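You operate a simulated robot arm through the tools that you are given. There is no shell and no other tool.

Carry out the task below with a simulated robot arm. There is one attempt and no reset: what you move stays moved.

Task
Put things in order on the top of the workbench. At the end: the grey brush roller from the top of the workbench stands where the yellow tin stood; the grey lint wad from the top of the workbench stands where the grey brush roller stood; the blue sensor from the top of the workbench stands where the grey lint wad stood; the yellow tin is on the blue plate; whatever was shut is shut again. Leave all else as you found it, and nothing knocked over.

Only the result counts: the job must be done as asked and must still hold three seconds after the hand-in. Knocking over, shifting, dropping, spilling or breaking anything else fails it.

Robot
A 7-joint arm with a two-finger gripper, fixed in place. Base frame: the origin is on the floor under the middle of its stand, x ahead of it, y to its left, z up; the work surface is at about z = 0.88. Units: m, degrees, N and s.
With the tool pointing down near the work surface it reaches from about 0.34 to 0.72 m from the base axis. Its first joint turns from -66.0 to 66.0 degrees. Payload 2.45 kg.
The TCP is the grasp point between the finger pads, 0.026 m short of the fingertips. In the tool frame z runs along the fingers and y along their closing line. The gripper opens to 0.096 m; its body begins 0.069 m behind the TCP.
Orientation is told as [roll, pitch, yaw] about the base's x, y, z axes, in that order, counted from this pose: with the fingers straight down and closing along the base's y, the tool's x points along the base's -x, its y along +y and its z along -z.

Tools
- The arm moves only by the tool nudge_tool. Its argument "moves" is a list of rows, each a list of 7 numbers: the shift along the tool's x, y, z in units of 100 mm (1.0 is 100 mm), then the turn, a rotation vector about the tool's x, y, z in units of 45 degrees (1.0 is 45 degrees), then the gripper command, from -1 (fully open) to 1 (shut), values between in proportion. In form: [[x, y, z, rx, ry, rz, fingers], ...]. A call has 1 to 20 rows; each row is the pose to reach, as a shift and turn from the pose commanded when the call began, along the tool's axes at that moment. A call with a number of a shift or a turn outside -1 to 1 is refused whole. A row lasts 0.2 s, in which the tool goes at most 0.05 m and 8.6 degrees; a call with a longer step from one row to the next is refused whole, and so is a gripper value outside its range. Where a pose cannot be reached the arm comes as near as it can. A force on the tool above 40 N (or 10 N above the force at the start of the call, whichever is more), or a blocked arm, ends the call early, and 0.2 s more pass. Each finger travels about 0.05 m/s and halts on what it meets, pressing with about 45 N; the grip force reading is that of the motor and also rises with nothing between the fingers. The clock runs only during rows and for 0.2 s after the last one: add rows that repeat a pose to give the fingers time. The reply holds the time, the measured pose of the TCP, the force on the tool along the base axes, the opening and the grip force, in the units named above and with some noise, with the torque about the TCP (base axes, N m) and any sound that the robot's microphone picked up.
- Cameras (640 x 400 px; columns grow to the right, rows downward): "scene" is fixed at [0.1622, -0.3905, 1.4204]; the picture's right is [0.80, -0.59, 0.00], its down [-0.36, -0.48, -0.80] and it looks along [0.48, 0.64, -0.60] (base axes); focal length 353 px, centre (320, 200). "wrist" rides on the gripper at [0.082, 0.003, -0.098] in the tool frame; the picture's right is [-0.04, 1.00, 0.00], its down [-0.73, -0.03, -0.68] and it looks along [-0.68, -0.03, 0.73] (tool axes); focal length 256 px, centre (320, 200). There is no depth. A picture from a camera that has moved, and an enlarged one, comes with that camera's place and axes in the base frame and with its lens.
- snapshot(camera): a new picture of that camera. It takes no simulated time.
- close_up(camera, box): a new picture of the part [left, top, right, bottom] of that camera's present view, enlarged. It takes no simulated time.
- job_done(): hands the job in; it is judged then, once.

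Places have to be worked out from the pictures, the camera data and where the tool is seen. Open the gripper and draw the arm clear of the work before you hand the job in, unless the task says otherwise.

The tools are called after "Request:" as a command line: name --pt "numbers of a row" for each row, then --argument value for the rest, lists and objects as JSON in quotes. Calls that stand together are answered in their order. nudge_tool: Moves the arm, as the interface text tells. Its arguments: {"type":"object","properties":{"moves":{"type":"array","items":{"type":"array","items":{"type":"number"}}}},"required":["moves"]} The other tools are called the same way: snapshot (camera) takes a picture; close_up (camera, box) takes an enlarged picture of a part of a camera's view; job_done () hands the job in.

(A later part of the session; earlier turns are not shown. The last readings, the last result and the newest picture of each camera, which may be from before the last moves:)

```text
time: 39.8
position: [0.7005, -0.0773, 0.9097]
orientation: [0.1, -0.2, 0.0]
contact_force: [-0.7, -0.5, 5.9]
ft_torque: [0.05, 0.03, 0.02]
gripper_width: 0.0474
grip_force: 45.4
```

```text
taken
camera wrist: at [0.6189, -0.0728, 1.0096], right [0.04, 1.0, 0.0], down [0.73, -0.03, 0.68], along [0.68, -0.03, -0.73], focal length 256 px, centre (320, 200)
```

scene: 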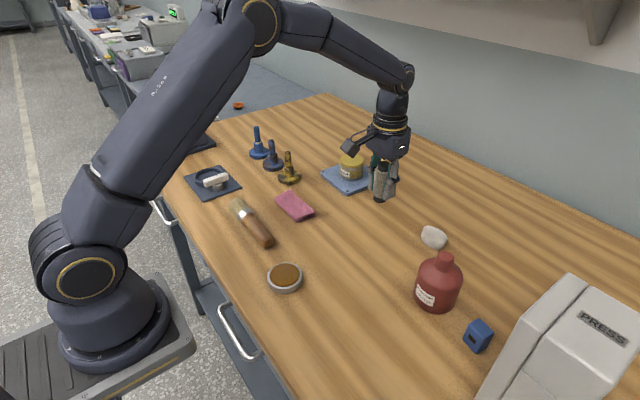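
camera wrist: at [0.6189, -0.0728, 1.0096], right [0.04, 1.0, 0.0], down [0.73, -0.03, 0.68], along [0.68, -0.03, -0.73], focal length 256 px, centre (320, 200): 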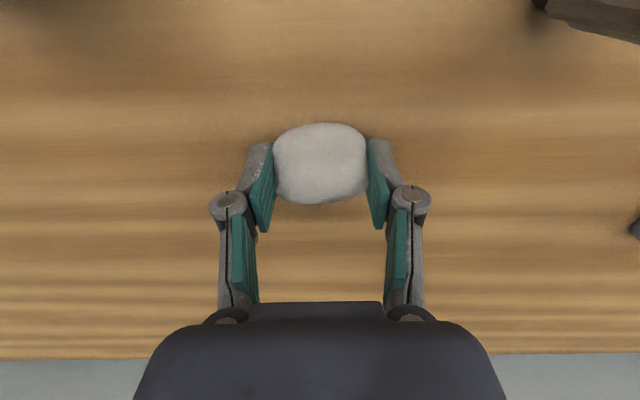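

It is gripped at 0.047 m wide. I lift slowly and check that the wad comes along.

Request:
nudge_tool --pt "0 0 -0.05 0 0 0 1" --pt "0 0 -0.15 0 0 0 1" --pt "0 0 -0.3 0 0 0 1" --pt "0 0 -0.5 0 0 0 1" --pt "0 0 -0.7 0 0 0 1" --pt "0 0 -0.9 0 0 0 1"

Request:
snapshot --camera "wrist"

Request:
close_up --camera "scene" --box '[340, 120, 540, 245]'

```text
time: 41.2
position: [0.7015, -0.0776, 0.9983]
orientation: [-0.1, 0.0, 0.0]
contact_force: [-0.7, 0.4, 0.3]
ft_torque: [0.0, 0.01, -0.04]
gripper_width: 0.0467
grip_force: 45.0
```

```text
taken
camera wrist: at [0.6197, -0.073, 1.0976], right [0.04, 1.0, 0.0], down [0.73, -0.03, 0.68], along [0.68, -0.03, -0.73], focal length 256 px, centre (320, 200)
```

wrist: 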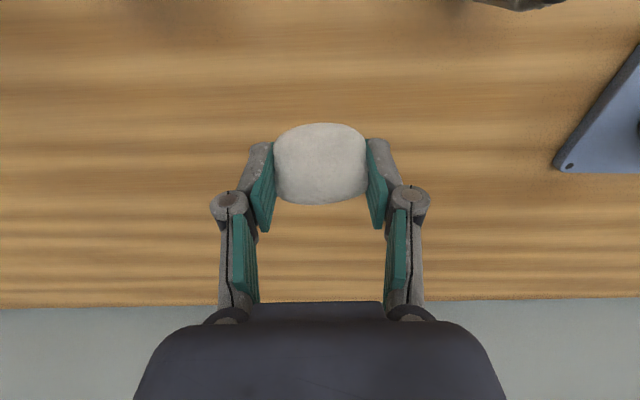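

```text
3.20 times, centred on (440, 182) of scene
camera zoom: at [0.1622, -0.3905, 1.4204], right [0.8, -0.59, 0.0], down [-0.36, -0.48, -0.8], along [0.48, 0.64, -0.6], focal length 1130 px, centre (-64, 256)
```

zoom: 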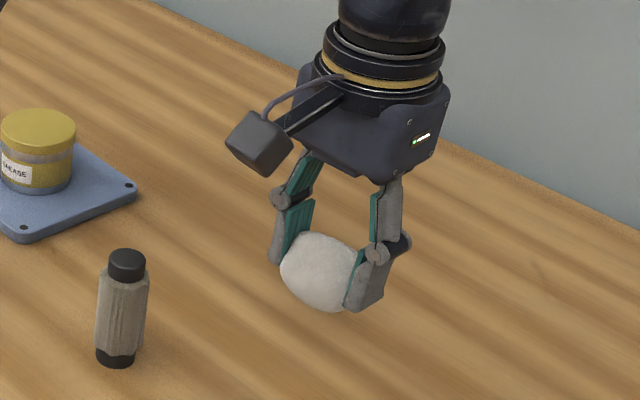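

The wad is firmly held. I raise it to z≈1.06 so it clears the bottle and the roller, then carry it back toward the roller's old place.

Request:
nudge_tool --pt "0 0 -0.35 0 0 0 1" --pt "0 0 -0.65 0 0 0 1" --pt "0.3 0.1 -0.65 0 0 0 1" --pt "0.6 0.2 -0.65 0 0 0 1" --pt "0.9 0.3 -0.65 0 0 0 1"

Request:
nudge_tool --pt "0.3 0.1 0 0 0 0 1" --pt "0.65 0.2 0 0 0 0 1" --pt "1.0 0.3 0 0 0 0 1" --pt "1.0 0.3 0 0 0 0 1"

```text
time: 42.4
position: [0.6112, -0.0477, 1.0637]
orientation: [-0.1, 0.1, 0.0]
contact_force: [0.3, 0.7, 0.3]
ft_torque: [0.04, -0.04, -0.01]
gripper_width: 0.0467
grip_force: 45.8
```

```text
time: 43.4
position: [0.5093, -0.0187, 1.0642]
orientation: [0.0, 0.0, 0.0]
contact_force: [-0.3, 0.3, -0.1]
ft_torque: [0.0, 0.02, -0.03]
gripper_width: 0.0474
grip_force: 44.8
```

Now I align over (0.480, 0.000) and begin to lower.

Request:
nudge_tool --pt "0.15 0.09 0 0 0 0 1" --pt "0.3 0.178 0 0 0 0 1" --pt "0.3 0.178 0.3 0 0 0 1" --pt "0.3 0.178 0.6 0 0 0 1" --pt "0.3 0.178 0.8 0 0 0 1" --pt "0.3 0.178 0.8 0 0 0 1"

Request:
snapshot --camera "scene"

Request:
snapshot --camera "wrist"

```text
time: 44.8
position: [0.4798, 0.0003, 0.9838]
orientation: [0.0, 0.0, 0.0]
contact_force: [-0.6, 0.0, -0.1]
ft_torque: [-0.01, -0.02, 0.02]
gripper_width: 0.0475
grip_force: 45.4
```

```text
taken
```

scene: 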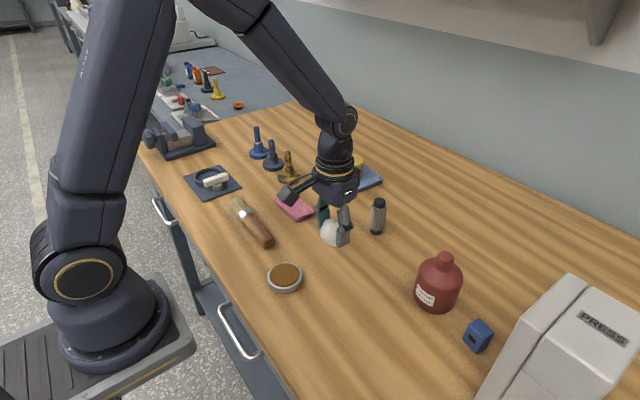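

```text
taken
camera wrist: at [0.3984, 0.004, 1.0829], right [0.04, 1.0, 0.0], down [0.73, -0.03, 0.68], along [0.68, -0.03, -0.73], focal length 256 px, centre (320, 200)
```

wrist: 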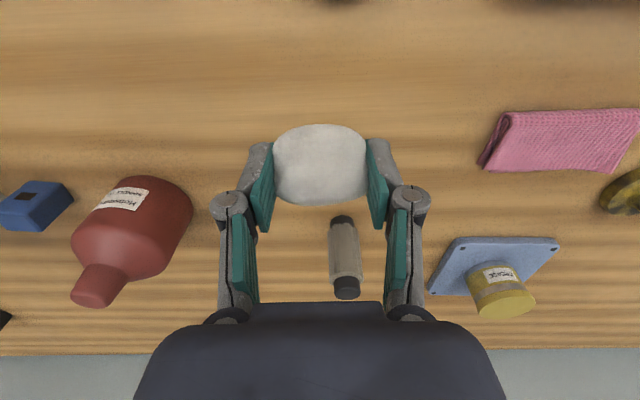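

I'm over the roller's old place. I lower to TCP z≈0.912, just above contact.

Request:
nudge_tool --pt "0 0 0.25 0 0 0 1" --pt "0 0 0.45 0 0 0 1" --pt "0 0 0.6 0 0 0 1" --pt "0 0 0.7 0 0 0 1" --pt "0 0 0.72 0 0 0 1" --pt "0 0 0.72 0 0 0 1"

Request:
nudge_tool --pt "0 0 0.01 0 0 0 1" --pt "0 0 0.01 0 0 0 1"

```text
time: 46.2
position: [0.48, -0.001, 0.9122]
orientation: [0.0, 0.0, 0.1]
contact_force: [0.0, -0.8, -0.2]
ft_torque: [0.04, -0.01, -0.01]
gripper_width: 0.0472
grip_force: 45.0
```

```text
time: 46.8
position: [0.4809, 0.0005, 0.9112]
orientation: [0.1, 0.0, 0.0]
contact_force: [-0.7, -0.9, -0.9]
ft_torque: [0.0, 0.01, 0.01]
gripper_width: 0.0473
grip_force: 45.0
```

No contact yet, so I go down further in 1 mm steps.

Request:
nudge_tool --pt "0 0 0.01 0 0 0 1" --pt "0 0 0.01 0 0 0 1"

Request:
nudge_tool --pt "0 0 0.01 0 0 0 1" --pt "0 0 0.01 0 0 0 1"

```text
time: 47.4
position: [0.4808, -0.0014, 0.91]
orientation: [0.0, 0.0, 0.0]
contact_force: [0.2, -1.3, -0.1]
ft_torque: [0.01, -0.01, -0.01]
gripper_width: 0.0471
grip_force: 45.4
```

```text
time: 48.0
position: [0.48, -0.0001, 0.9099]
orientation: [-0.1, 0.0, -0.1]
contact_force: [-0.1, -1.0, 0.5]
ft_torque: [-0.02, 0.01, 0.0]
gripper_width: 0.0472
grip_force: 45.1
```

Still no contact. I take one more step at a time.

Request:
nudge_tool --pt "0 0 0.01 0 0 0 1" --pt "0 0 0.01 0 0 0 1"

Request:
close_up --camera "scene" --box '[280, 190, 400, 265]'

```text
time: 48.6
position: [0.4796, -0.0007, 0.9088]
orientation: [-0.1, 0.0, 0.0]
contact_force: [-2.6, -1.0, 10.8]
ft_torque: [0.03, 0.05, 0.0]
gripper_width: 0.047
grip_force: 45.3
```

```text
5.33 times, centred on (340, 228) of scene
camera zoom: at [0.1619, -0.3906, 1.4204], right [0.8, -0.59, 0.0], down [-0.36, -0.48, -0.8], along [0.48, 0.64, -0.6], focal length 1884 px, centre (213, 53)
```

zoom: 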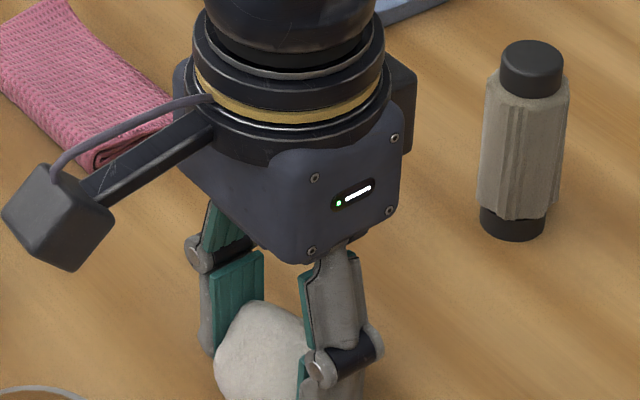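

Contact at about 11 N, so the wad rests on the bench. I open the fingers gently.

Request:
nudge_tool --pt "0 0 -0.006 0 0 0 1" --pt "0 0 -0.006 0 0 0 0" --pt "0 0 -0.006 0 0 0 -0.3" --pt "0 0 -0.006 0 0 0 -0.6" --pt "0 0 -0.006 0 0 0 -0.8" --pt "0 0 -0.006 0 0 0 -0.8" --pt "0 0 -0.006 0 0 0 -0.8"

Request:
snapshot --camera "wrist"

```text
time: 50.2
position: [0.4816, 0.0006, 0.9081]
orientation: [0.0, -0.1, 0.0]
contact_force: [-0.1, -0.2, 0.2]
ft_torque: [0.01, 0.01, -0.02]
gripper_width: 0.0861
grip_force: 0.1
```

```text
taken
camera wrist: at [0.3994, 0.0043, 1.0087], right [0.04, 1.0, 0.0], down [0.73, -0.03, 0.68], along [0.68, -0.03, -0.73], focal length 256 px, centre (320, 200)
```

wrist: 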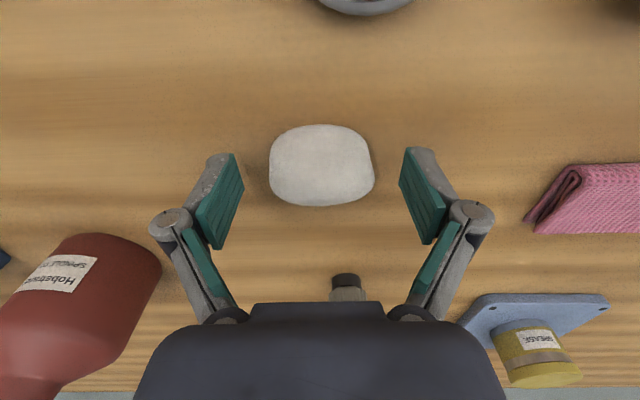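

The wad sits on the roller's old spot, released. I rise straight up to z≈1.05.

Request:
nudge_tool --pt "0 0 -0.2 0 0 0 -0.8" --pt "0 0 -0.5 0 0 0 -0.8" --pt "0 0 -0.8 0 0 0 -0.8" --pt "0 0 -1.0 0 0 0 -0.8"

Request:
nudge_tool --pt "0 0 -0.25 0 0 0 -0.8" --pt "0.1 -0.2 -0.5 0 0 0 -0.8" --pt "0.1 -0.4 -0.75 0 0 0 -0.8" --pt "0.1 -0.7 -1.0 0 0 0 -0.8" --pt "0.1 -1.0 -1.0 0 0 0 -0.8"

Request:
snapshot --camera "wrist"

Request:
snapshot --camera "scene"

```text
time: 51.2
position: [0.4807, 0.0016, 1.0084]
orientation: [0.0, 0.1, 0.0]
contact_force: [-0.1, -0.7, -0.8]
ft_torque: [0.04, -0.01, 0.0]
gripper_width: 0.0863
grip_force: 0.1
```

```text
time: 52.4
position: [0.4725, -0.1014, 1.1072]
orientation: [0.0, 0.0, 0.1]
contact_force: [-0.2, -0.7, 0.4]
ft_torque: [0.03, 0.0, 0.0]
gripper_width: 0.0866
grip_force: 0.1
```

```text
taken
camera wrist: at [0.3903, -0.0963, 1.2066], right [0.04, 1.0, 0.0], down [0.73, -0.03, 0.68], along [0.68, -0.03, -0.73], focal length 256 px, centre (320, 200)
```

wrist: 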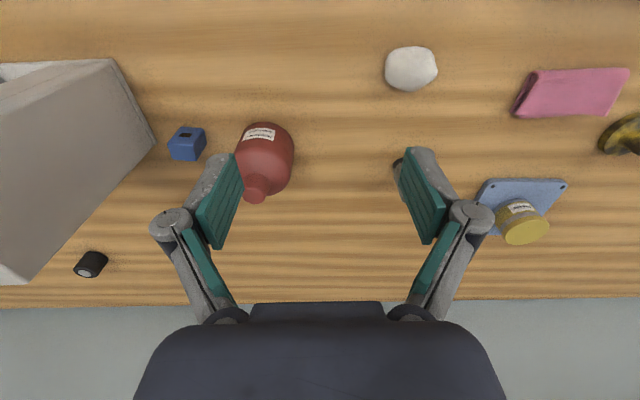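

```text
taken
```

scene: 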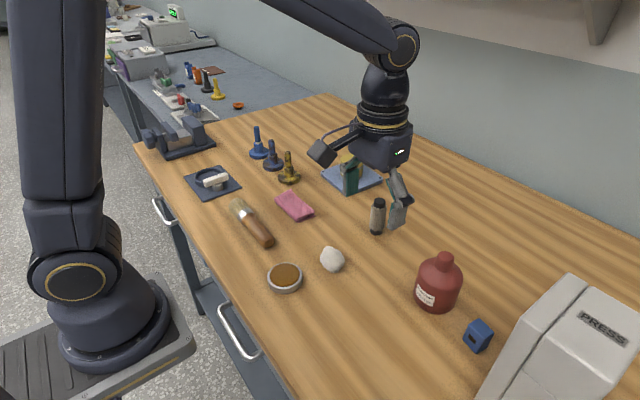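

The wad now stands on the roller's old spot. The press is a tall box (top at z≈1.10) whose face at y≈-0.34 comes close to the sensor, so I need a careful look. I move 10 cm toward -y, still high and clear of the press.

Request:
nudge_tool --pt "0.1 -0.25 0 0 0 0 -0.8" --pt "0.2 -0.5 0 0 0 0 -0.8" --pt "0.2 -0.75 0 0 0 0 -0.8" --pt "0.2 -1.0 0 0 0 0 -0.8" --pt "0.2 -1.0 0 0 0 0 -0.8"

Request:
snapshot --camera "wrist"

Request:
close_up --camera "wrist" --box '[180, 90, 340, 190]'

Request:
close_up --camera "scene" --box '[420, 290, 540, 365]'

```text
time: 53.6
position: [0.4506, -0.202, 1.1079]
orientation: [0.0, -0.1, 0.0]
contact_force: [0.5, 0.6, 0.4]
ft_torque: [-0.03, 0.0, 0.0]
gripper_width: 0.0864
grip_force: 0.1
```

```text
taken
camera wrist: at [0.369, -0.1977, 1.208], right [0.04, 1.0, 0.0], down [0.73, -0.03, 0.68], along [0.68, -0.03, -0.73], focal length 256 px, centre (320, 200)
```

wrist: 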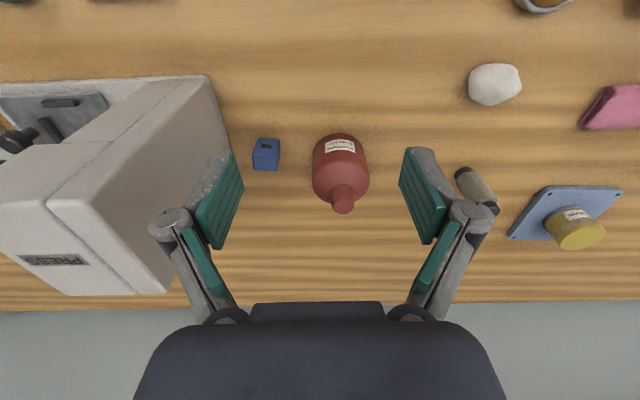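

```text
4.00 times, centred on (260, 140) of wrist
camera zoom: at [0.369, -0.1977, 1.208], right [0.04, 1.0, 0.0], down [0.73, -0.03, 0.68], along [0.68, -0.03, -0.73], focal length 1024 px, centre (560, 440)
```

zoom: 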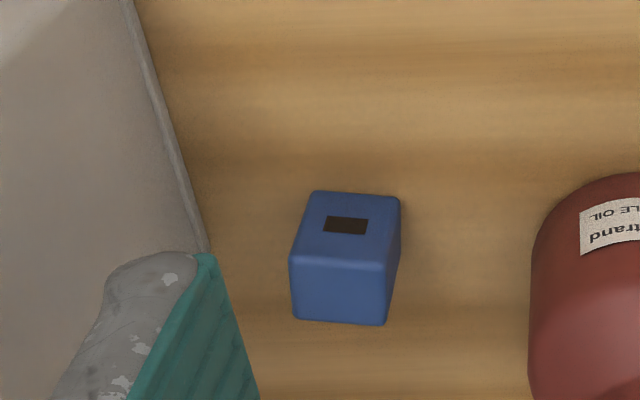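

```text
5.33 times, centred on (480, 328) of scene
camera zoom: at [0.1622, -0.3906, 1.4204], right [0.8, -0.59, 0.0], down [-0.36, -0.48, -0.8], along [0.48, 0.64, -0.6], focal length 1884 px, centre (-533, -480)
```

zoom: 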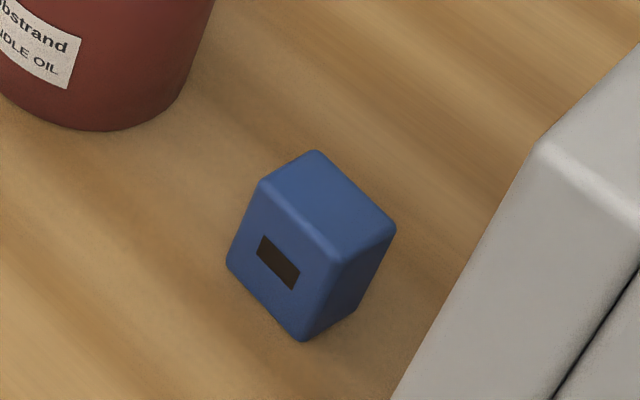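

The sensor is a box of about 0.031 × 0.025 × 0.043 m at (0.563, -0.281), with a yaw of about -7°. It stands 4.4 cm from the press face (y≈-0.340) and 5 cm from the bottle, whose top is at 0.983. The body is too wide to close along y here. I'll turn the tool about 97° so the fingers close along x and the camera arm passes above the bottle, and I'll do the turning here, up high.

Request:
nudge_tool --pt "0 0 0 0 0 0.167 -0.5" --pt "0 0 0 0 0 0.333 -0.25" --pt "0 0 0 0 0 0.5 -0.25" --pt "0 0 0 0 0 0.667 -0.25" --pt "0 0 0 0 0 0.833 -0.25" --pt "0 0 0 0 0 1.0 -0.25"

Request:
nudge_tool --pt "0 0 0 0 0 0.167 -0.25" --pt "0 0 0 0 0 0.333 -0.25" --pt "0 0 0 0 0 0.5 -0.25" --pt "0 0 0 0 0 0.667 -0.25" --pt "0 0 0 0 0 0.833 -0.25" --pt "0 0 0 0 0 1.0 -0.25"

Request:
nudge_tool --pt "0 0 0 0 0 0.08 -0.25" --pt "0 0 0 0 0 0.16 -0.25" --pt "0 0 0 0 0 0.16 -0.25"

Request:
snapshot --camera "wrist"

Request:
snapshot --camera "scene"

```text
time: 55.0
position: [0.4512, -0.2003, 1.1082]
orientation: [0.0, 0.0, -45.0]
contact_force: [-0.7, 0.0, -0.7]
ft_torque: [-0.01, 0.01, -0.03]
gripper_width: 0.0602
grip_force: 0.1
```

```text
time: 56.4
position: [0.4507, -0.2012, 1.1094]
orientation: [0.0, 0.0, -90.1]
contact_force: [0.3, 0.6, -0.7]
ft_torque: [0.0, -0.01, -0.01]
gripper_width: 0.0598
grip_force: 0.2
```

```text
time: 57.2
position: [0.4503, -0.2001, 1.1079]
orientation: [0.0, 0.1, -97.2]
contact_force: [0.0, -0.9, -0.4]
ft_torque: [-0.01, 0.0, 0.01]
gripper_width: 0.0599
grip_force: 0.1
```

```text
taken
camera wrist: at [0.4644, -0.1184, 1.2076], right [0.99, -0.17, 0.0], down [-0.12, -0.72, 0.68], along [-0.11, -0.67, -0.73], focal length 256 px, centre (320, 200)
```

wrist: 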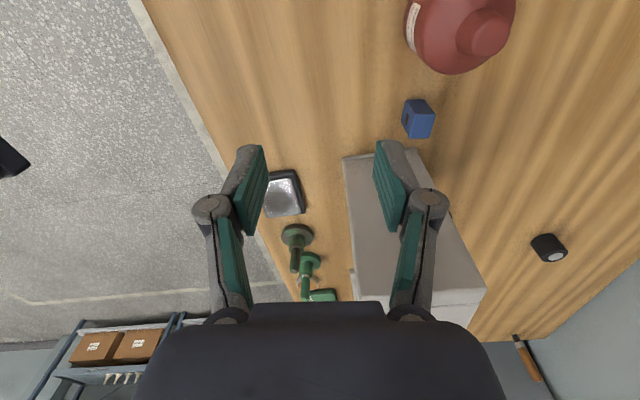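

```text
taken
```

scene: 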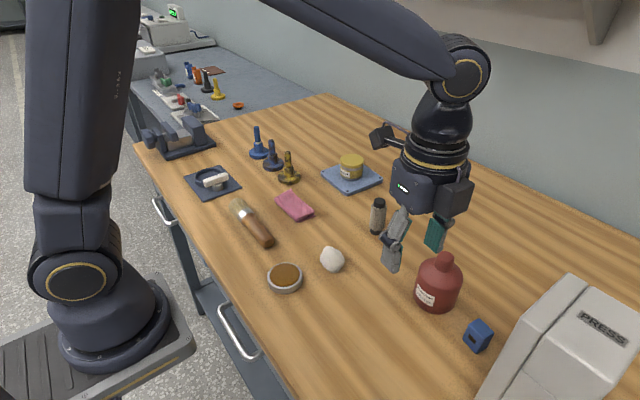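

The turn went well. I take a close-up of the gripper body to measure how far it sticks out on the press side, before going down there.

Request:
close_up --camera "scene" --box '[350, 110, 510, 210]'

Request:
close_up --camera "wrist" --box '[320, 40, 560, 190]'

```text
4.00 times, centred on (430, 160) of scene
camera zoom: at [0.1622, -0.3905, 1.4204], right [0.8, -0.59, 0.0], down [-0.36, -0.48, -0.8], along [0.48, 0.64, -0.6], focal length 1413 px, centre (-120, 360)
```

zoom: 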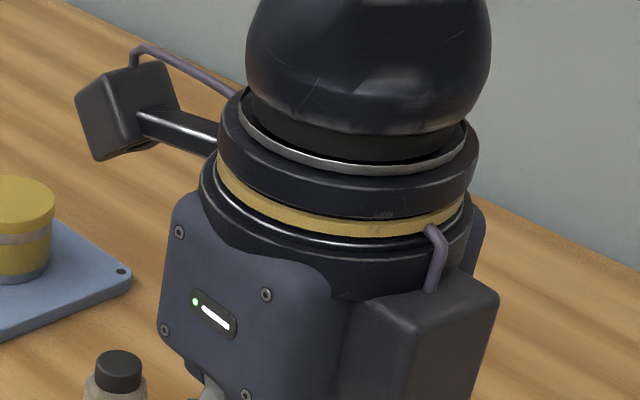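

```text
2.67 times, centred on (440, 115) of wrist
camera zoom: at [0.4644, -0.1184, 1.2076], right [0.99, -0.17, 0.0], down [-0.12, -0.72, 0.68], along [-0.11, -0.67, -0.73], focal length 683 px, centre (0, 427)
```

zoom: 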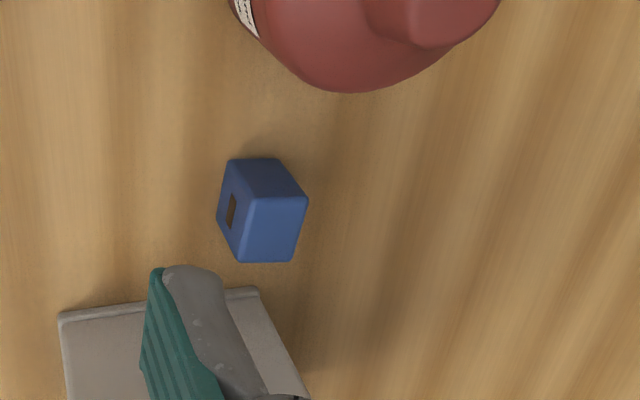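

The cable block on the press side reaches about 4.6 cm from the tool axis. With the TCP at y≈-0.276 that leaves roughly 1.5 cm to the press. I move over the sensor at this height and look again.

Request:
nudge_tool --pt "-0.1 0.2 0 0 0 0 -0.25" --pt "-0.2 0.4 0 0 0 0 -0.25" --pt "-0.303 0.603 0 0 0 0 -0.25"

Request:
nudge_tool --pt "-0.1 0.2 0 0 0 0 -0.25" --pt "-0.2 0.4 0 0 0 0 -0.25" --pt "-0.303 0.603 0 0 0 0 -0.25" --pt "-0.303 0.603 0 0 0 0 -0.25"

Request:
snapshot --camera "wrist"

Request:
close_up --camera "wrist" --box '[240, 50, 400, 150]'

Request:
snapshot --camera "scene"

```text
time: 58.0
position: [0.5076, -0.2381, 1.1086]
orientation: [-0.1, 0.0, -97.1]
contact_force: [0.2, -0.5, -0.3]
ft_torque: [0.02, 0.01, -0.01]
gripper_width: 0.06
grip_force: 0.0
```

```text
time: 59.0
position: [0.5638, -0.2759, 1.1081]
orientation: [0.0, 0.0, -97.2]
contact_force: [0.2, 0.7, 0.5]
ft_torque: [0.01, -0.01, 0.02]
gripper_width: 0.0601
grip_force: 0.1
```

```text
taken
camera wrist: at [0.5773, -0.1945, 1.2076], right [0.99, -0.16, 0.0], down [-0.12, -0.72, 0.68], along [-0.11, -0.67, -0.73], focal length 256 px, centre (320, 200)
```

wrist: 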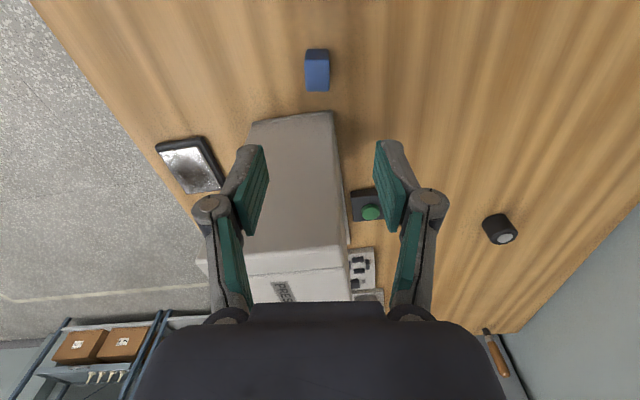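

```text
4.00 times, centred on (320, 100) of wrist
camera zoom: at [0.5773, -0.1945, 1.2076], right [0.99, -0.16, 0.0], down [-0.12, -0.72, 0.68], along [-0.11, -0.67, -0.73], focal length 1024 px, centre (320, 600)
```

zoom: 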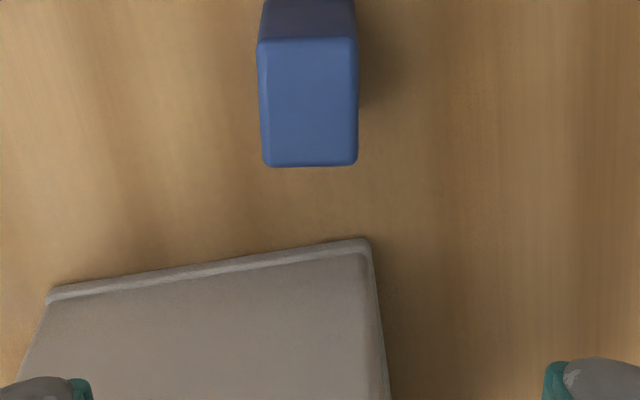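

```text
taken
```

scene: 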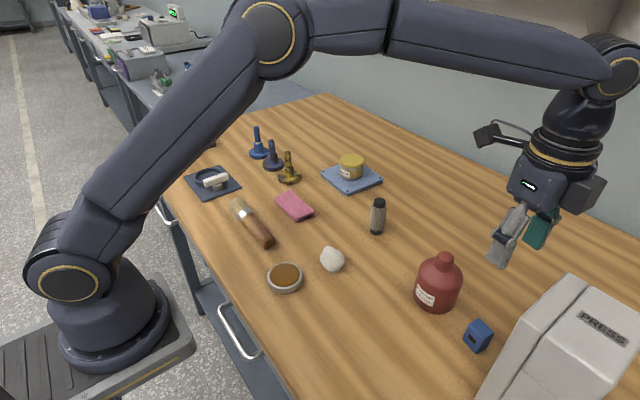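

The tool is aligned with the sensor, which sits about 3 mm toward -x. The press face is at y≈-0.338. I correct that offset and go down the first half.

Request:
nudge_tool --pt "0 -0.025 0.1 0 0 0 -0.25" --pt "0 -0.025 0.35 0 0 0 -0.25" --pt "0 -0.025 0.6 0 0 0 -0.25" --pt "0 -0.025 0.85 0 0 0 -0.25" --pt "0 -0.025 0.95 0 0 0 -0.25" --pt "0 -0.025 0.95 0 0 0 -0.25"

Request:
snapshot --camera "wrist"

Request:
close_up --camera "scene" --box '[400, 160, 640, 310]'

```text
time: 60.4
position: [0.56, -0.2751, 1.0113]
orientation: [0.0, 0.0, -97.1]
contact_force: [-0.2, -0.3, 0.7]
ft_torque: [-0.03, -0.02, 0.0]
gripper_width: 0.06
grip_force: 0.0
```

```text
taken
camera wrist: at [0.5741, -0.1938, 1.112], right [0.99, -0.16, 0.0], down [-0.12, -0.72, 0.68], along [-0.11, -0.67, -0.73], focal length 256 px, centre (320, 200)
```

wrist: 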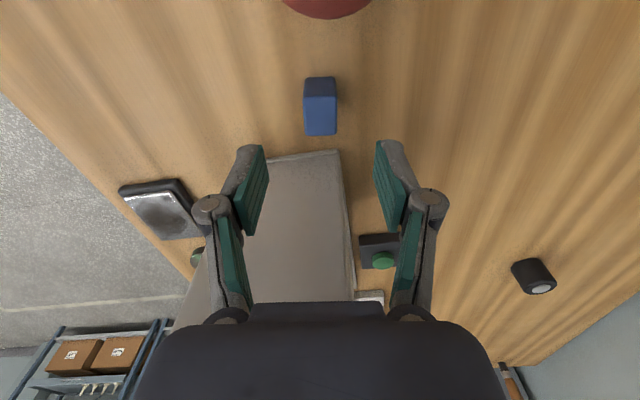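

```text
2.67 times, centred on (520, 235) of scene
camera zoom: at [0.1622, -0.3905, 1.4204], right [0.8, -0.59, 0.0], down [-0.36, -0.48, -0.8], along [0.48, 0.64, -0.6], focal length 942 px, centre (-213, 107)
```

zoom: 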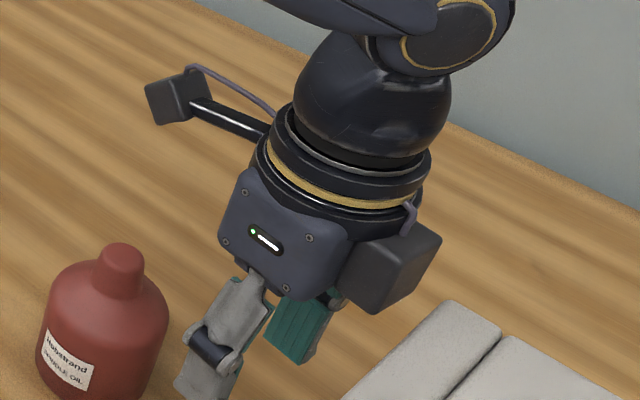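

The block sits about 15 mm from the press face and the camera box stays about 2.5 cm above the bottle at the final height. I continue straight down to z≈0.922, then check.

Request:
nudge_tool --pt "0 0 0.15 0 0 0 -0.25" --pt "0 0 0.35 0 0 0 -0.25" --pt "0 0 0.5 0 0 0 -0.25" --pt "0 0 0.5 0 0 0 -0.25"

Request:
snapshot --camera "wrist"

Request:
close_up --camera "scene" --box '[400, 200, 640, 350]'

```text
time: 61.4
position: [0.5605, -0.2745, 0.9622]
orientation: [-0.1, 0.0, -97.2]
contact_force: [0.1, -1.3, 0.1]
ft_torque: [0.03, 0.0, 0.02]
gripper_width: 0.0599
grip_force: 0.0
```

```text
taken
camera wrist: at [0.5737, -0.1931, 1.0621], right [0.99, -0.16, 0.0], down [-0.12, -0.72, 0.68], along [-0.11, -0.67, -0.73], focal length 256 px, centre (320, 200)
```

wrist: 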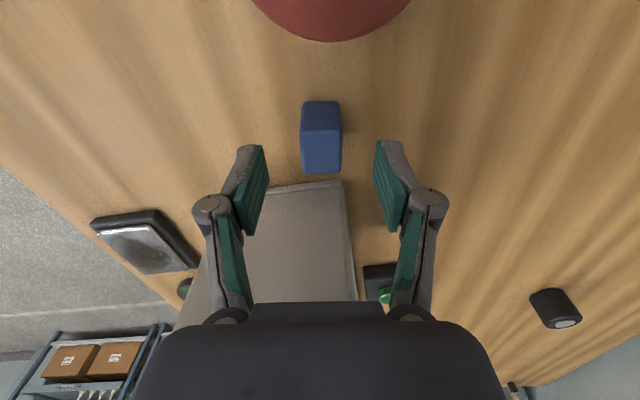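

```text
2.67 times, centred on (520, 275) of scene
camera zoom: at [0.1622, -0.3905, 1.4204], right [0.8, -0.59, 0.0], down [-0.36, -0.48, -0.8], along [0.48, 0.64, -0.6], focal length 942 px, centre (-213, 0)
```

zoom: 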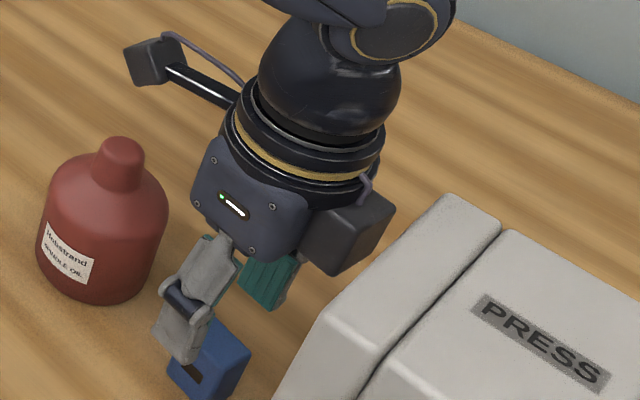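

A clear gap shows between the block and the press, and the sensor is centred between the pads. I go down the last 4 cm.

Request:
nudge_tool --pt "0 0 0.15 0 0 0 -0.25" --pt "0 0 0.3 0 0 0 -0.25" --pt "0 0 0.41 0 0 0 -0.25" --pt "0 0 0.41 0 0 0 -0.25"

Request:
snapshot --camera "wrist"

Request:
close_up --camera "scene" --box '[400, 220, 640, 370]'

```text
time: 62.4
position: [0.5597, -0.2738, 0.9218]
orientation: [0.0, 0.0, -97.2]
contact_force: [0.1, 0.3, 0.1]
ft_torque: [0.0, -0.01, 0.03]
gripper_width: 0.06
grip_force: 0.0
```

```text
taken
camera wrist: at [0.5732, -0.1923, 1.0223], right [0.99, -0.16, 0.0], down [-0.12, -0.72, 0.68], along [-0.11, -0.67, -0.73], focal length 256 px, centre (320, 200)
```

wrist: 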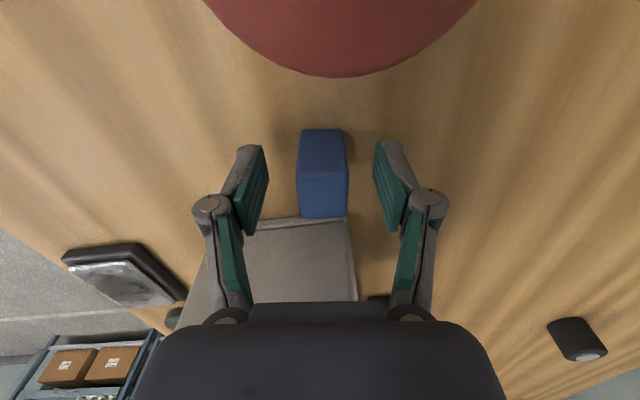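

```text
2.67 times, centred on (520, 295) of scene
camera zoom: at [0.1622, -0.3905, 1.4204], right [0.8, -0.59, 0.0], down [-0.36, -0.48, -0.8], along [0.48, 0.64, -0.6], focal length 942 px, centre (-213, -53)
```

zoom: 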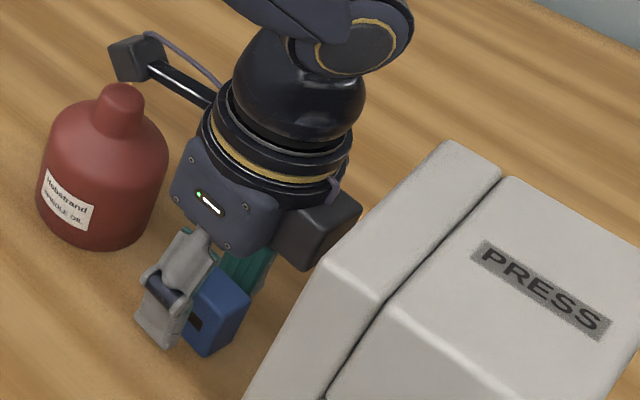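

There is room to spare, so I shift 3 mm toward the sensor's centre, go 4 mm lower, and close the fingers.

Request:
nudge_tool --pt "-0.03 0 0.04 0 0 0 -0.25" --pt "-0.03 0 0.04 0 0 0 -0.25" --pt "-0.03 0 0.04 0 0 0 0" --pt "-0.03 0 0.04 0 0 0 0.3" --pt "-0.03 0 0.04 0 0 0 0.6" --pt "-0.03 0 0.04 0 0 0 1" --pt "-0.03 0 0.04 0 0 0 1" --pt "-0.03 0 0.04 0 0 0 1"

Request:
snapshot --camera "wrist"

Request:
close_up --camera "scene" --box '[400, 220, 640, 370]'

```text
time: 64.2
position: [0.5611, -0.2768, 0.9198]
orientation: [0.0, 0.1, -97.2]
contact_force: [0.3, -1.4, -0.1]
ft_torque: [-0.01, 0.02, 0.02]
gripper_width: 0.0248
grip_force: 44.9
```

```text
taken
camera wrist: at [0.5736, -0.196, 1.0189], right [0.99, -0.16, 0.0], down [-0.12, -0.72, 0.68], along [-0.11, -0.67, -0.73], focal length 256 px, centre (320, 200)
```

wrist: 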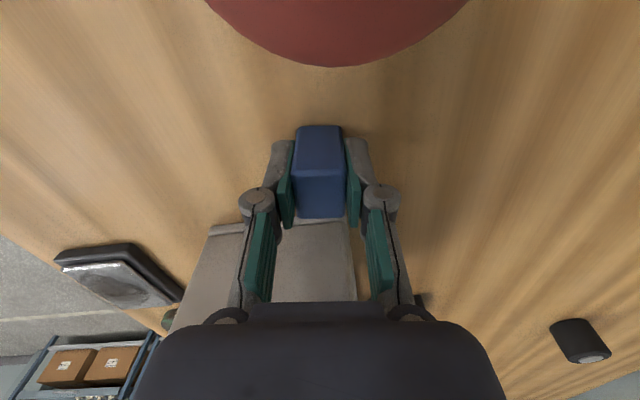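

```text
2.67 times, centred on (520, 295) of scene
camera zoom: at [0.1622, -0.3905, 1.4204], right [0.8, -0.59, 0.0], down [-0.36, -0.48, -0.8], along [0.48, 0.64, -0.6], focal length 942 px, centre (-213, -53)
```

zoom: 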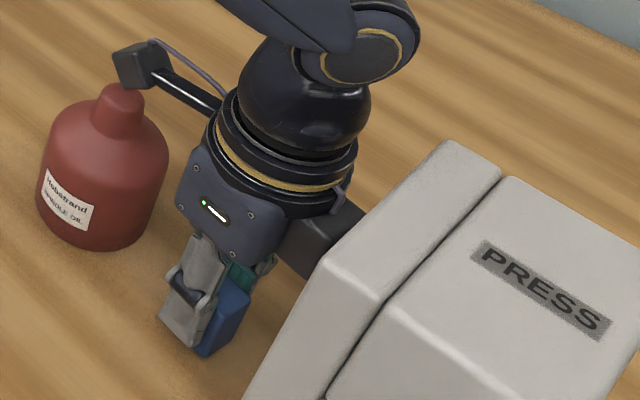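

The sensor is gripped at 0.025 m wide, with no touch on the press or bottle. I lift straight up.

Request:
nudge_tool --pt "0 0 -0.1 0 0 0 1" --pt "0 0 -0.25 0 0 0 1" --pt "0 0 -0.45 0 0 0 1" --pt "0 0 -0.65 0 0 0 1" --pt "0 0 -0.85 0 0 0 1" --pt "0 0 -1.0 0 0 0 1"

Request:
snapshot --camera "wrist"

Request:
close_up --camera "scene" --box '[400, 180, 640, 330]'

```text
time: 65.6
position: [0.5596, -0.2785, 1.0195]
orientation: [0.0, 0.0, -97.2]
contact_force: [-0.2, 0.4, -0.4]
ft_torque: [-0.01, 0.01, 0.0]
gripper_width: 0.0247
grip_force: 44.5
```

```text
taken
camera wrist: at [0.5737, -0.1964, 1.1192], right [0.99, -0.16, 0.0], down [-0.12, -0.72, 0.68], along [-0.11, -0.67, -0.73], focal length 256 px, centre (320, 200)
```

wrist: 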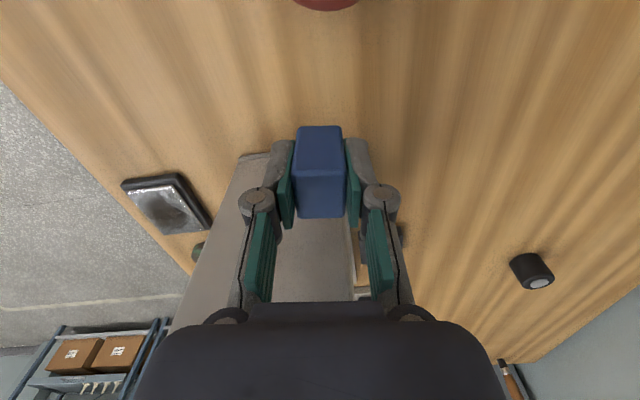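

```text
2.67 times, centred on (520, 255) of scene
camera zoom: at [0.1622, -0.3905, 1.4204], right [0.8, -0.59, 0.0], down [-0.36, -0.48, -0.8], along [0.48, 0.64, -0.6], focal length 942 px, centre (-213, 53)
```

zoom: 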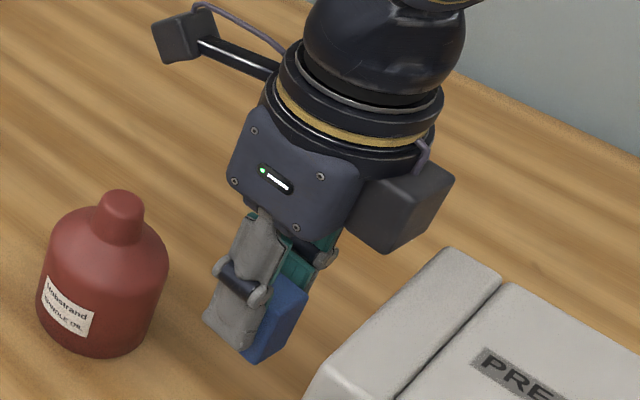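

The sensor is lifted cleanly, with its centre about 4 mm on the -y side of the TCP. I raise it further to clear the bottle and start toward the wad's old place at (0.700, -0.0785).

Request:
nudge_tool --pt "0 0 -0.3 0 0 0 1" --pt "0 0 -0.65 0 0 0 1" --pt "0.25 0.12 -0.65 0 0 0 1" --pt "0.5 0.25 -0.65 0 0 0 1" --pt "0.728 0.378 -0.65 0 0 0 1"

Request:
nudge_tool --pt "0.25 0.12 0 0 0 0 1" --pt "0.5 0.25 0 0 0 0 1" --pt "0.728 0.378 0 0 0 0 1"

```text
time: 66.8
position: [0.6066, -0.2098, 1.0848]
orientation: [0.0, 0.0, -97.3]
contact_force: [0.0, 0.3, 0.0]
ft_torque: [-0.02, -0.03, -0.01]
gripper_width: 0.0245
grip_force: 45.1
```

```text
time: 67.6
position: [0.6525, -0.1412, 1.0826]
orientation: [0.0, 0.0, -97.2]
contact_force: [0.1, 0.0, -0.1]
ft_torque: [-0.01, -0.02, 0.02]
gripper_width: 0.0249
grip_force: 45.7
```

I'm past the bottle. Now I do the last leg to over the wad's old place.

Request:
nudge_tool --pt "0.25 0.13 0 0 0 0 1" --pt "0.5 0.26 0 0 0 0 1" --pt "0.725 0.392 0 0 0 0 1" --pt "0.725 0.392 0.3 0 0 0 1" --pt "0.725 0.392 0.6 0 0 0 1" --pt "0.725 0.392 0.6 0 0 0 1"

Request:
snapshot --camera "wrist"

Request:
snapshot --camera "scene"

```text
time: 69.0
position: [0.7007, -0.0758, 1.0236]
orientation: [0.0, -0.1, -97.1]
contact_force: [-0.2, -0.4, -0.6]
ft_torque: [-0.01, 0.02, -0.02]
gripper_width: 0.0247
grip_force: 45.7
```

```text
taken
camera wrist: at [0.7144, 0.0051, 1.1227], right [0.99, -0.16, 0.0], down [-0.12, -0.72, 0.68], along [-0.11, -0.67, -0.73], focal length 256 px, centre (320, 200)
```

wrist: 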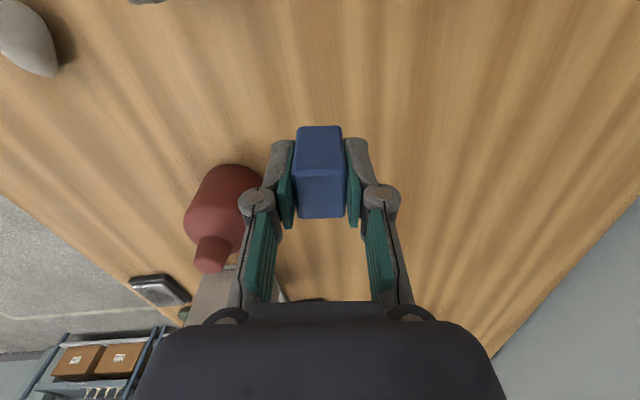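

```text
taken
```

scene: 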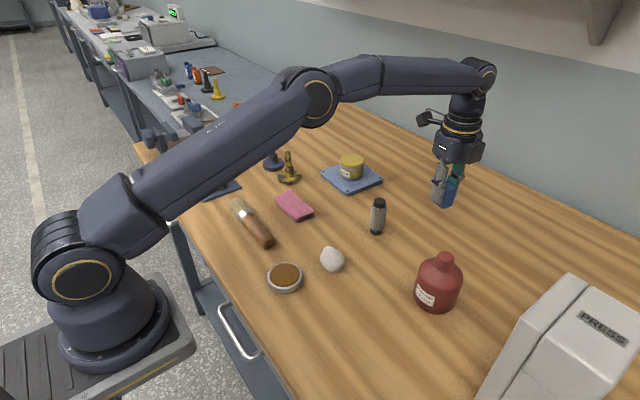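

The sensor is over the wad's old place at about (0.700, -0.079). I lower it to just above contact.

Request:
nudge_tool --pt "0 0 0.25 0 0 0 1" --pt "0 0 0.5 0 0 0 1" --pt "0 0 0.75 0 0 0 1" --pt "0 0 0.92 0 0 0 1" --pt "0 0 0.98 0 0 0 1" --pt "0 0 0.98 0 0 0 1"

Request:
nudge_tool --pt "0 0 0.01 0 0 0 1" --pt "0 0 0.02 0 0 0 1" --pt "0 0 0.03 0 0 0 1" --pt "0 0 0.03 0 0 0 1"

```text
time: 70.4
position: [0.7012, -0.0754, 0.9259]
orientation: [-0.1, -0.1, -97.2]
contact_force: [-0.3, -0.1, -0.5]
ft_torque: [0.03, -0.03, 0.03]
gripper_width: 0.0246
grip_force: 45.3
```

```text
time: 71.4
position: [0.7006, -0.0757, 0.9233]
orientation: [0.0, 0.0, -97.2]
contact_force: [-0.8, 0.5, -0.9]
ft_torque: [-0.01, 0.0, 0.01]
gripper_width: 0.0246
grip_force: 44.7
```

No contact yet. I continue in small steps.

Request:
nudge_tool --pt "0 0 0.01 0 0 0 1" --pt "0 0 0.02 0 0 0 1" --pt "0 0 0.02 0 0 0 1"

Request:
nudge_tool --pt "0 0 0.01 0 0 0 1" --pt "0 0 0.01 0 0 0 1"

Request:
nudge_tool --pt "0 0 0.01 0 0 0 1" --pt "0 0 0.01 0 0 0 1"

```text
time: 72.2
position: [0.7021, -0.0752, 0.9202]
orientation: [0.0, 0.0, -97.3]
contact_force: [0.3, -0.3, 0.0]
ft_torque: [-0.04, 0.02, 0.03]
gripper_width: 0.0247
grip_force: 44.7
```

```text
time: 72.8
position: [0.7015, -0.0751, 0.9188]
orientation: [0.0, 0.0, -97.2]
contact_force: [0.2, 0.5, 3.3]
ft_torque: [-0.03, 0.1, 0.02]
gripper_width: 0.0247
grip_force: 45.3
```

```text
time: 73.4
position: [0.7007, -0.0752, 0.9202]
orientation: [0.0, 0.1, -97.2]
contact_force: [-0.8, -1.2, 10.5]
ft_torque: [-0.06, 0.16, 0.0]
gripper_width: 0.0246
grip_force: 44.5
```

Contact at 10 N, so the sensor stands on the bench. I relax it slightly and open the fingers.

Request:
nudge_tool --pt "0 0 -0.008 0 0 0 1" --pt "0 0 -0.008 0 0 0 0.3" --pt "0 0 -0.008 0 0 0 0.1" --pt "0 0 -0.008 0 0 0 -0.2" --pt "0 0 -0.008 0 0 0 -0.4" --pt "0 0 -0.008 0 0 0 -0.4" --pt "0 0 -0.008 0 0 0 -0.4"

Request:
snapshot --camera "wrist"

Request:
close_up --camera "scene" --box '[360, 150, 520, 250]'

```text
time: 75.0
position: [0.7008, -0.0737, 0.9193]
orientation: [-0.1, -0.1, -97.1]
contact_force: [0.7, 0.1, -0.1]
ft_torque: [-0.03, 0.01, 0.0]
gripper_width: 0.0672
grip_force: 0.0
```

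```text
taken
camera wrist: at [0.7142, 0.0063, 1.0185], right [0.99, -0.16, 0.0], down [-0.12, -0.72, 0.68], along [-0.11, -0.67, -0.73], focal length 256 px, centre (320, 200)
```

wrist: 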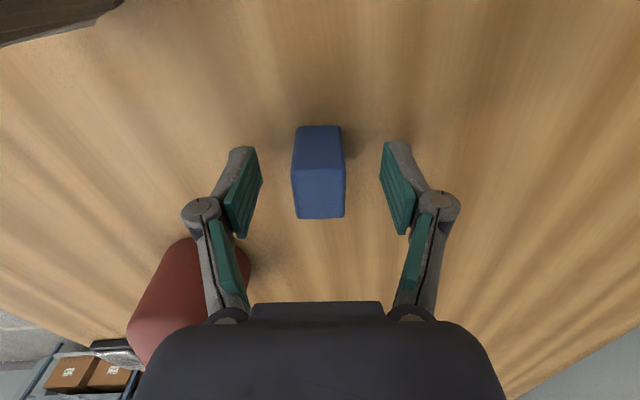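

```text
4.00 times, centred on (440, 200) of scene
camera zoom: at [0.1622, -0.3905, 1.4204], right [0.8, -0.59, 0.0], down [-0.36, -0.48, -0.8], along [0.48, 0.64, -0.6], focal length 1413 px, centre (-160, 200)
```

zoom: 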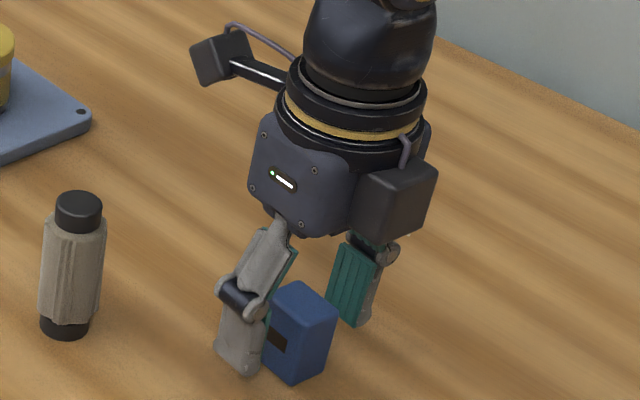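

The sensor stands free and upright. I rise straight up, well clear of everything.

Request:
nudge_tool --pt "0 0 -0.15 0 0 0 -0.4" --pt "0 0 -0.4 0 0 0 -0.4" --pt "0 0 -0.7 0 0 0 -0.4" --pt "0 0 -1.0 0 0 0 -0.4"

Request:
nudge_tool --pt "0 0 -0.3 0 0 0 -0.6" --pt "0 -0.2 -0.6 0 0 0 -0.8" --pt "0 -0.5 -0.85 0 0 0 -1" --pt "0 -0.9 -1.0 0 0 0 -1"

Request:
nudge_tool --pt "0.1 -0.35 0 0 0 -0.167 -1" --pt "0.2 -0.7 0 0 0 -0.333 -1" --pt "0.3 -1.0 0 0 0 -0.5 -1" --pt "0.3 -1.0 0 0 0 -0.667 -1" --pt "0.3 -1.0 0 0 0 -0.833 -1" --pt "0.3 -1.0 0 0 0 -1.0 -1"

Request:
snapshot --camera "scene"

```text
time: 76.0
position: [0.7028, -0.0767, 1.018]
orientation: [0.0, 0.1, -97.2]
contact_force: [-0.3, 0.2, 0.7]
ft_torque: [-0.01, 0.01, -0.01]
gripper_width: 0.0672
grip_force: 0.1
```

```text
time: 77.0
position: [0.6142, -0.0649, 1.118]
orientation: [0.1, 0.1, -97.1]
contact_force: [-0.5, -0.2, 0.8]
ft_torque: [0.02, 0.02, -0.01]
gripper_width: 0.0961
grip_force: 0.0
```

```text
time: 78.4
position: [0.5168, -0.0209, 1.1193]
orientation: [0.1, 0.0, -52.1]
contact_force: [-0.3, 0.0, 0.4]
ft_torque: [-0.01, -0.02, -0.01]
gripper_width: 0.096
grip_force: 0.1
```

```text
taken
```

scene: 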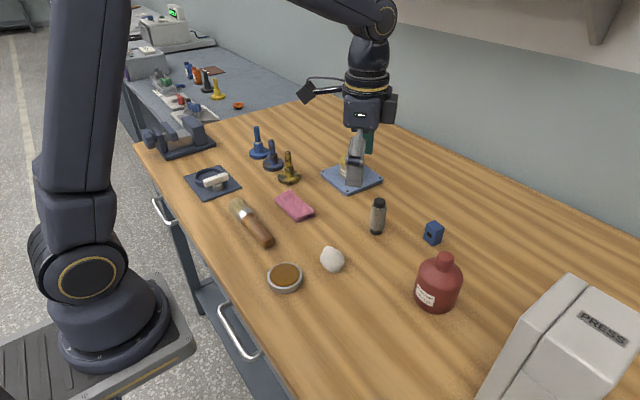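

Everything stands as planned. I bring the arm back toward its starting pose.

Request:
nudge_tool --pt "0.2 -0.13 -0.15 0 0 -0.167 -1" --pt "0.4 -0.26 -0.3 0 0 -0.333 -1" --pt "0.6 -0.4 -0.4 0 0 -0.5 -1" --pt "0.79 -0.526 -0.5 0 0 -0.667 -1" --pt "0.79 -0.526 -0.5 0 0 -0.833 -1" --pt "0.79 -0.526 -0.5 0 0 -1.0 -1"

Request:
nudge_tool --pt "0.3 0.1 0 0 0 -0.08 -1" --pt "0.6 0.2 0 0 0 -0.158 -1" --pt "0.9 0.3 0 0 0 -0.158 -1" --pt "0.9 0.3 0 0 0 -0.158 -1"

Request:
snapshot --camera "scene"

Request:
snapshot --camera "wrist"

```text
time: 79.8
position: [0.4266, 0.0084, 1.1699]
orientation: [0.0, 0.1, -7.1]
contact_force: [0.5, 0.3, 0.6]
ft_torque: [-0.01, -0.01, -0.06]
gripper_width: 0.0958
grip_force: 0.0
```

```text
time: 80.8
position: [0.341, 0.0513, 1.1697]
orientation: [0.1, -0.1, 0.0]
contact_force: [-1.0, -0.4, -0.2]
ft_torque: [0.04, -0.01, 0.02]
gripper_width: 0.0958
grip_force: 0.1
```

```text
taken
```

scene: 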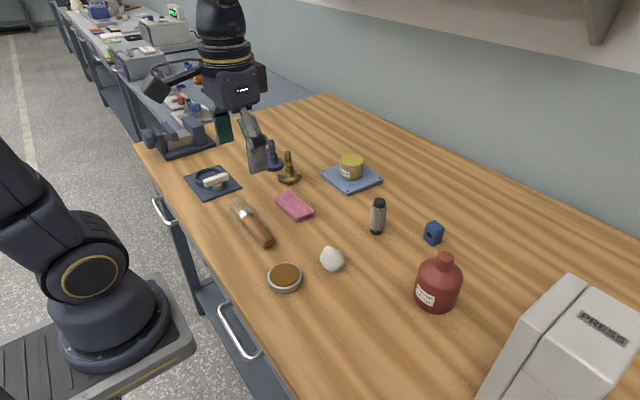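

```text
taken
camera wrist: at [0.2591, 0.0536, 1.2696], right [0.04, 1.0, 0.0], down [0.73, -0.03, 0.68], along [0.68, -0.03, -0.73], focal length 256 px, centre (320, 200)
```

wrist: 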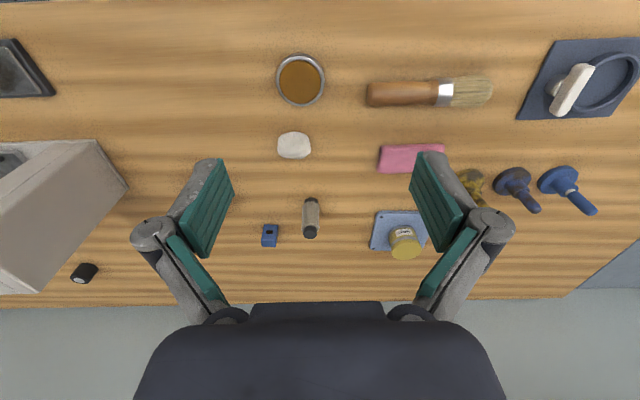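

Everything looks right. I take one last close-up to check positions and that everything stands upright before handing in.

Request:
close_up --camera "scene" --box '[300, 150, 500, 275]'

Request:
close_up --camera "wrist" --box '[240, 120, 440, 260]'

```text
3.20 times, centred on (400, 212) of scene
camera zoom: at [0.1621, -0.3905, 1.4204], right [0.8, -0.59, 0.0], down [-0.36, -0.48, -0.8], along [0.48, 0.64, -0.6], focal length 1130 px, centre (64, 160)
```

zoom: 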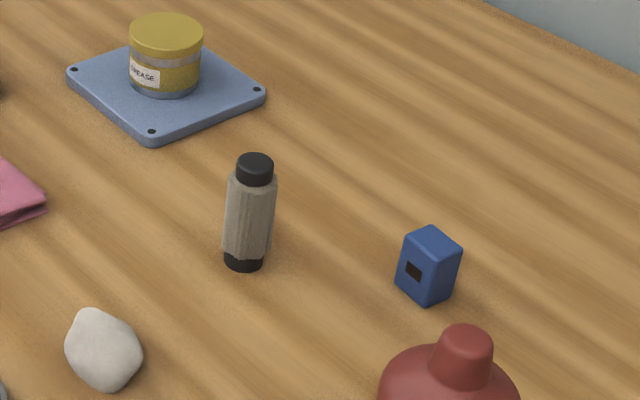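

```text
2.86 times, centred on (340, 190) of wrist
camera zoom: at [0.2591, 0.0536, 1.2696], right [0.04, 1.0, 0.0], down [0.73, -0.03, 0.68], along [0.68, -0.03, -0.73], focal length 731 px, centre (263, 229)
```

zoom: 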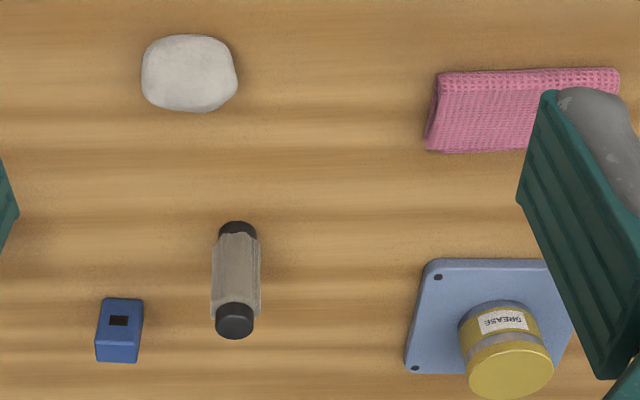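

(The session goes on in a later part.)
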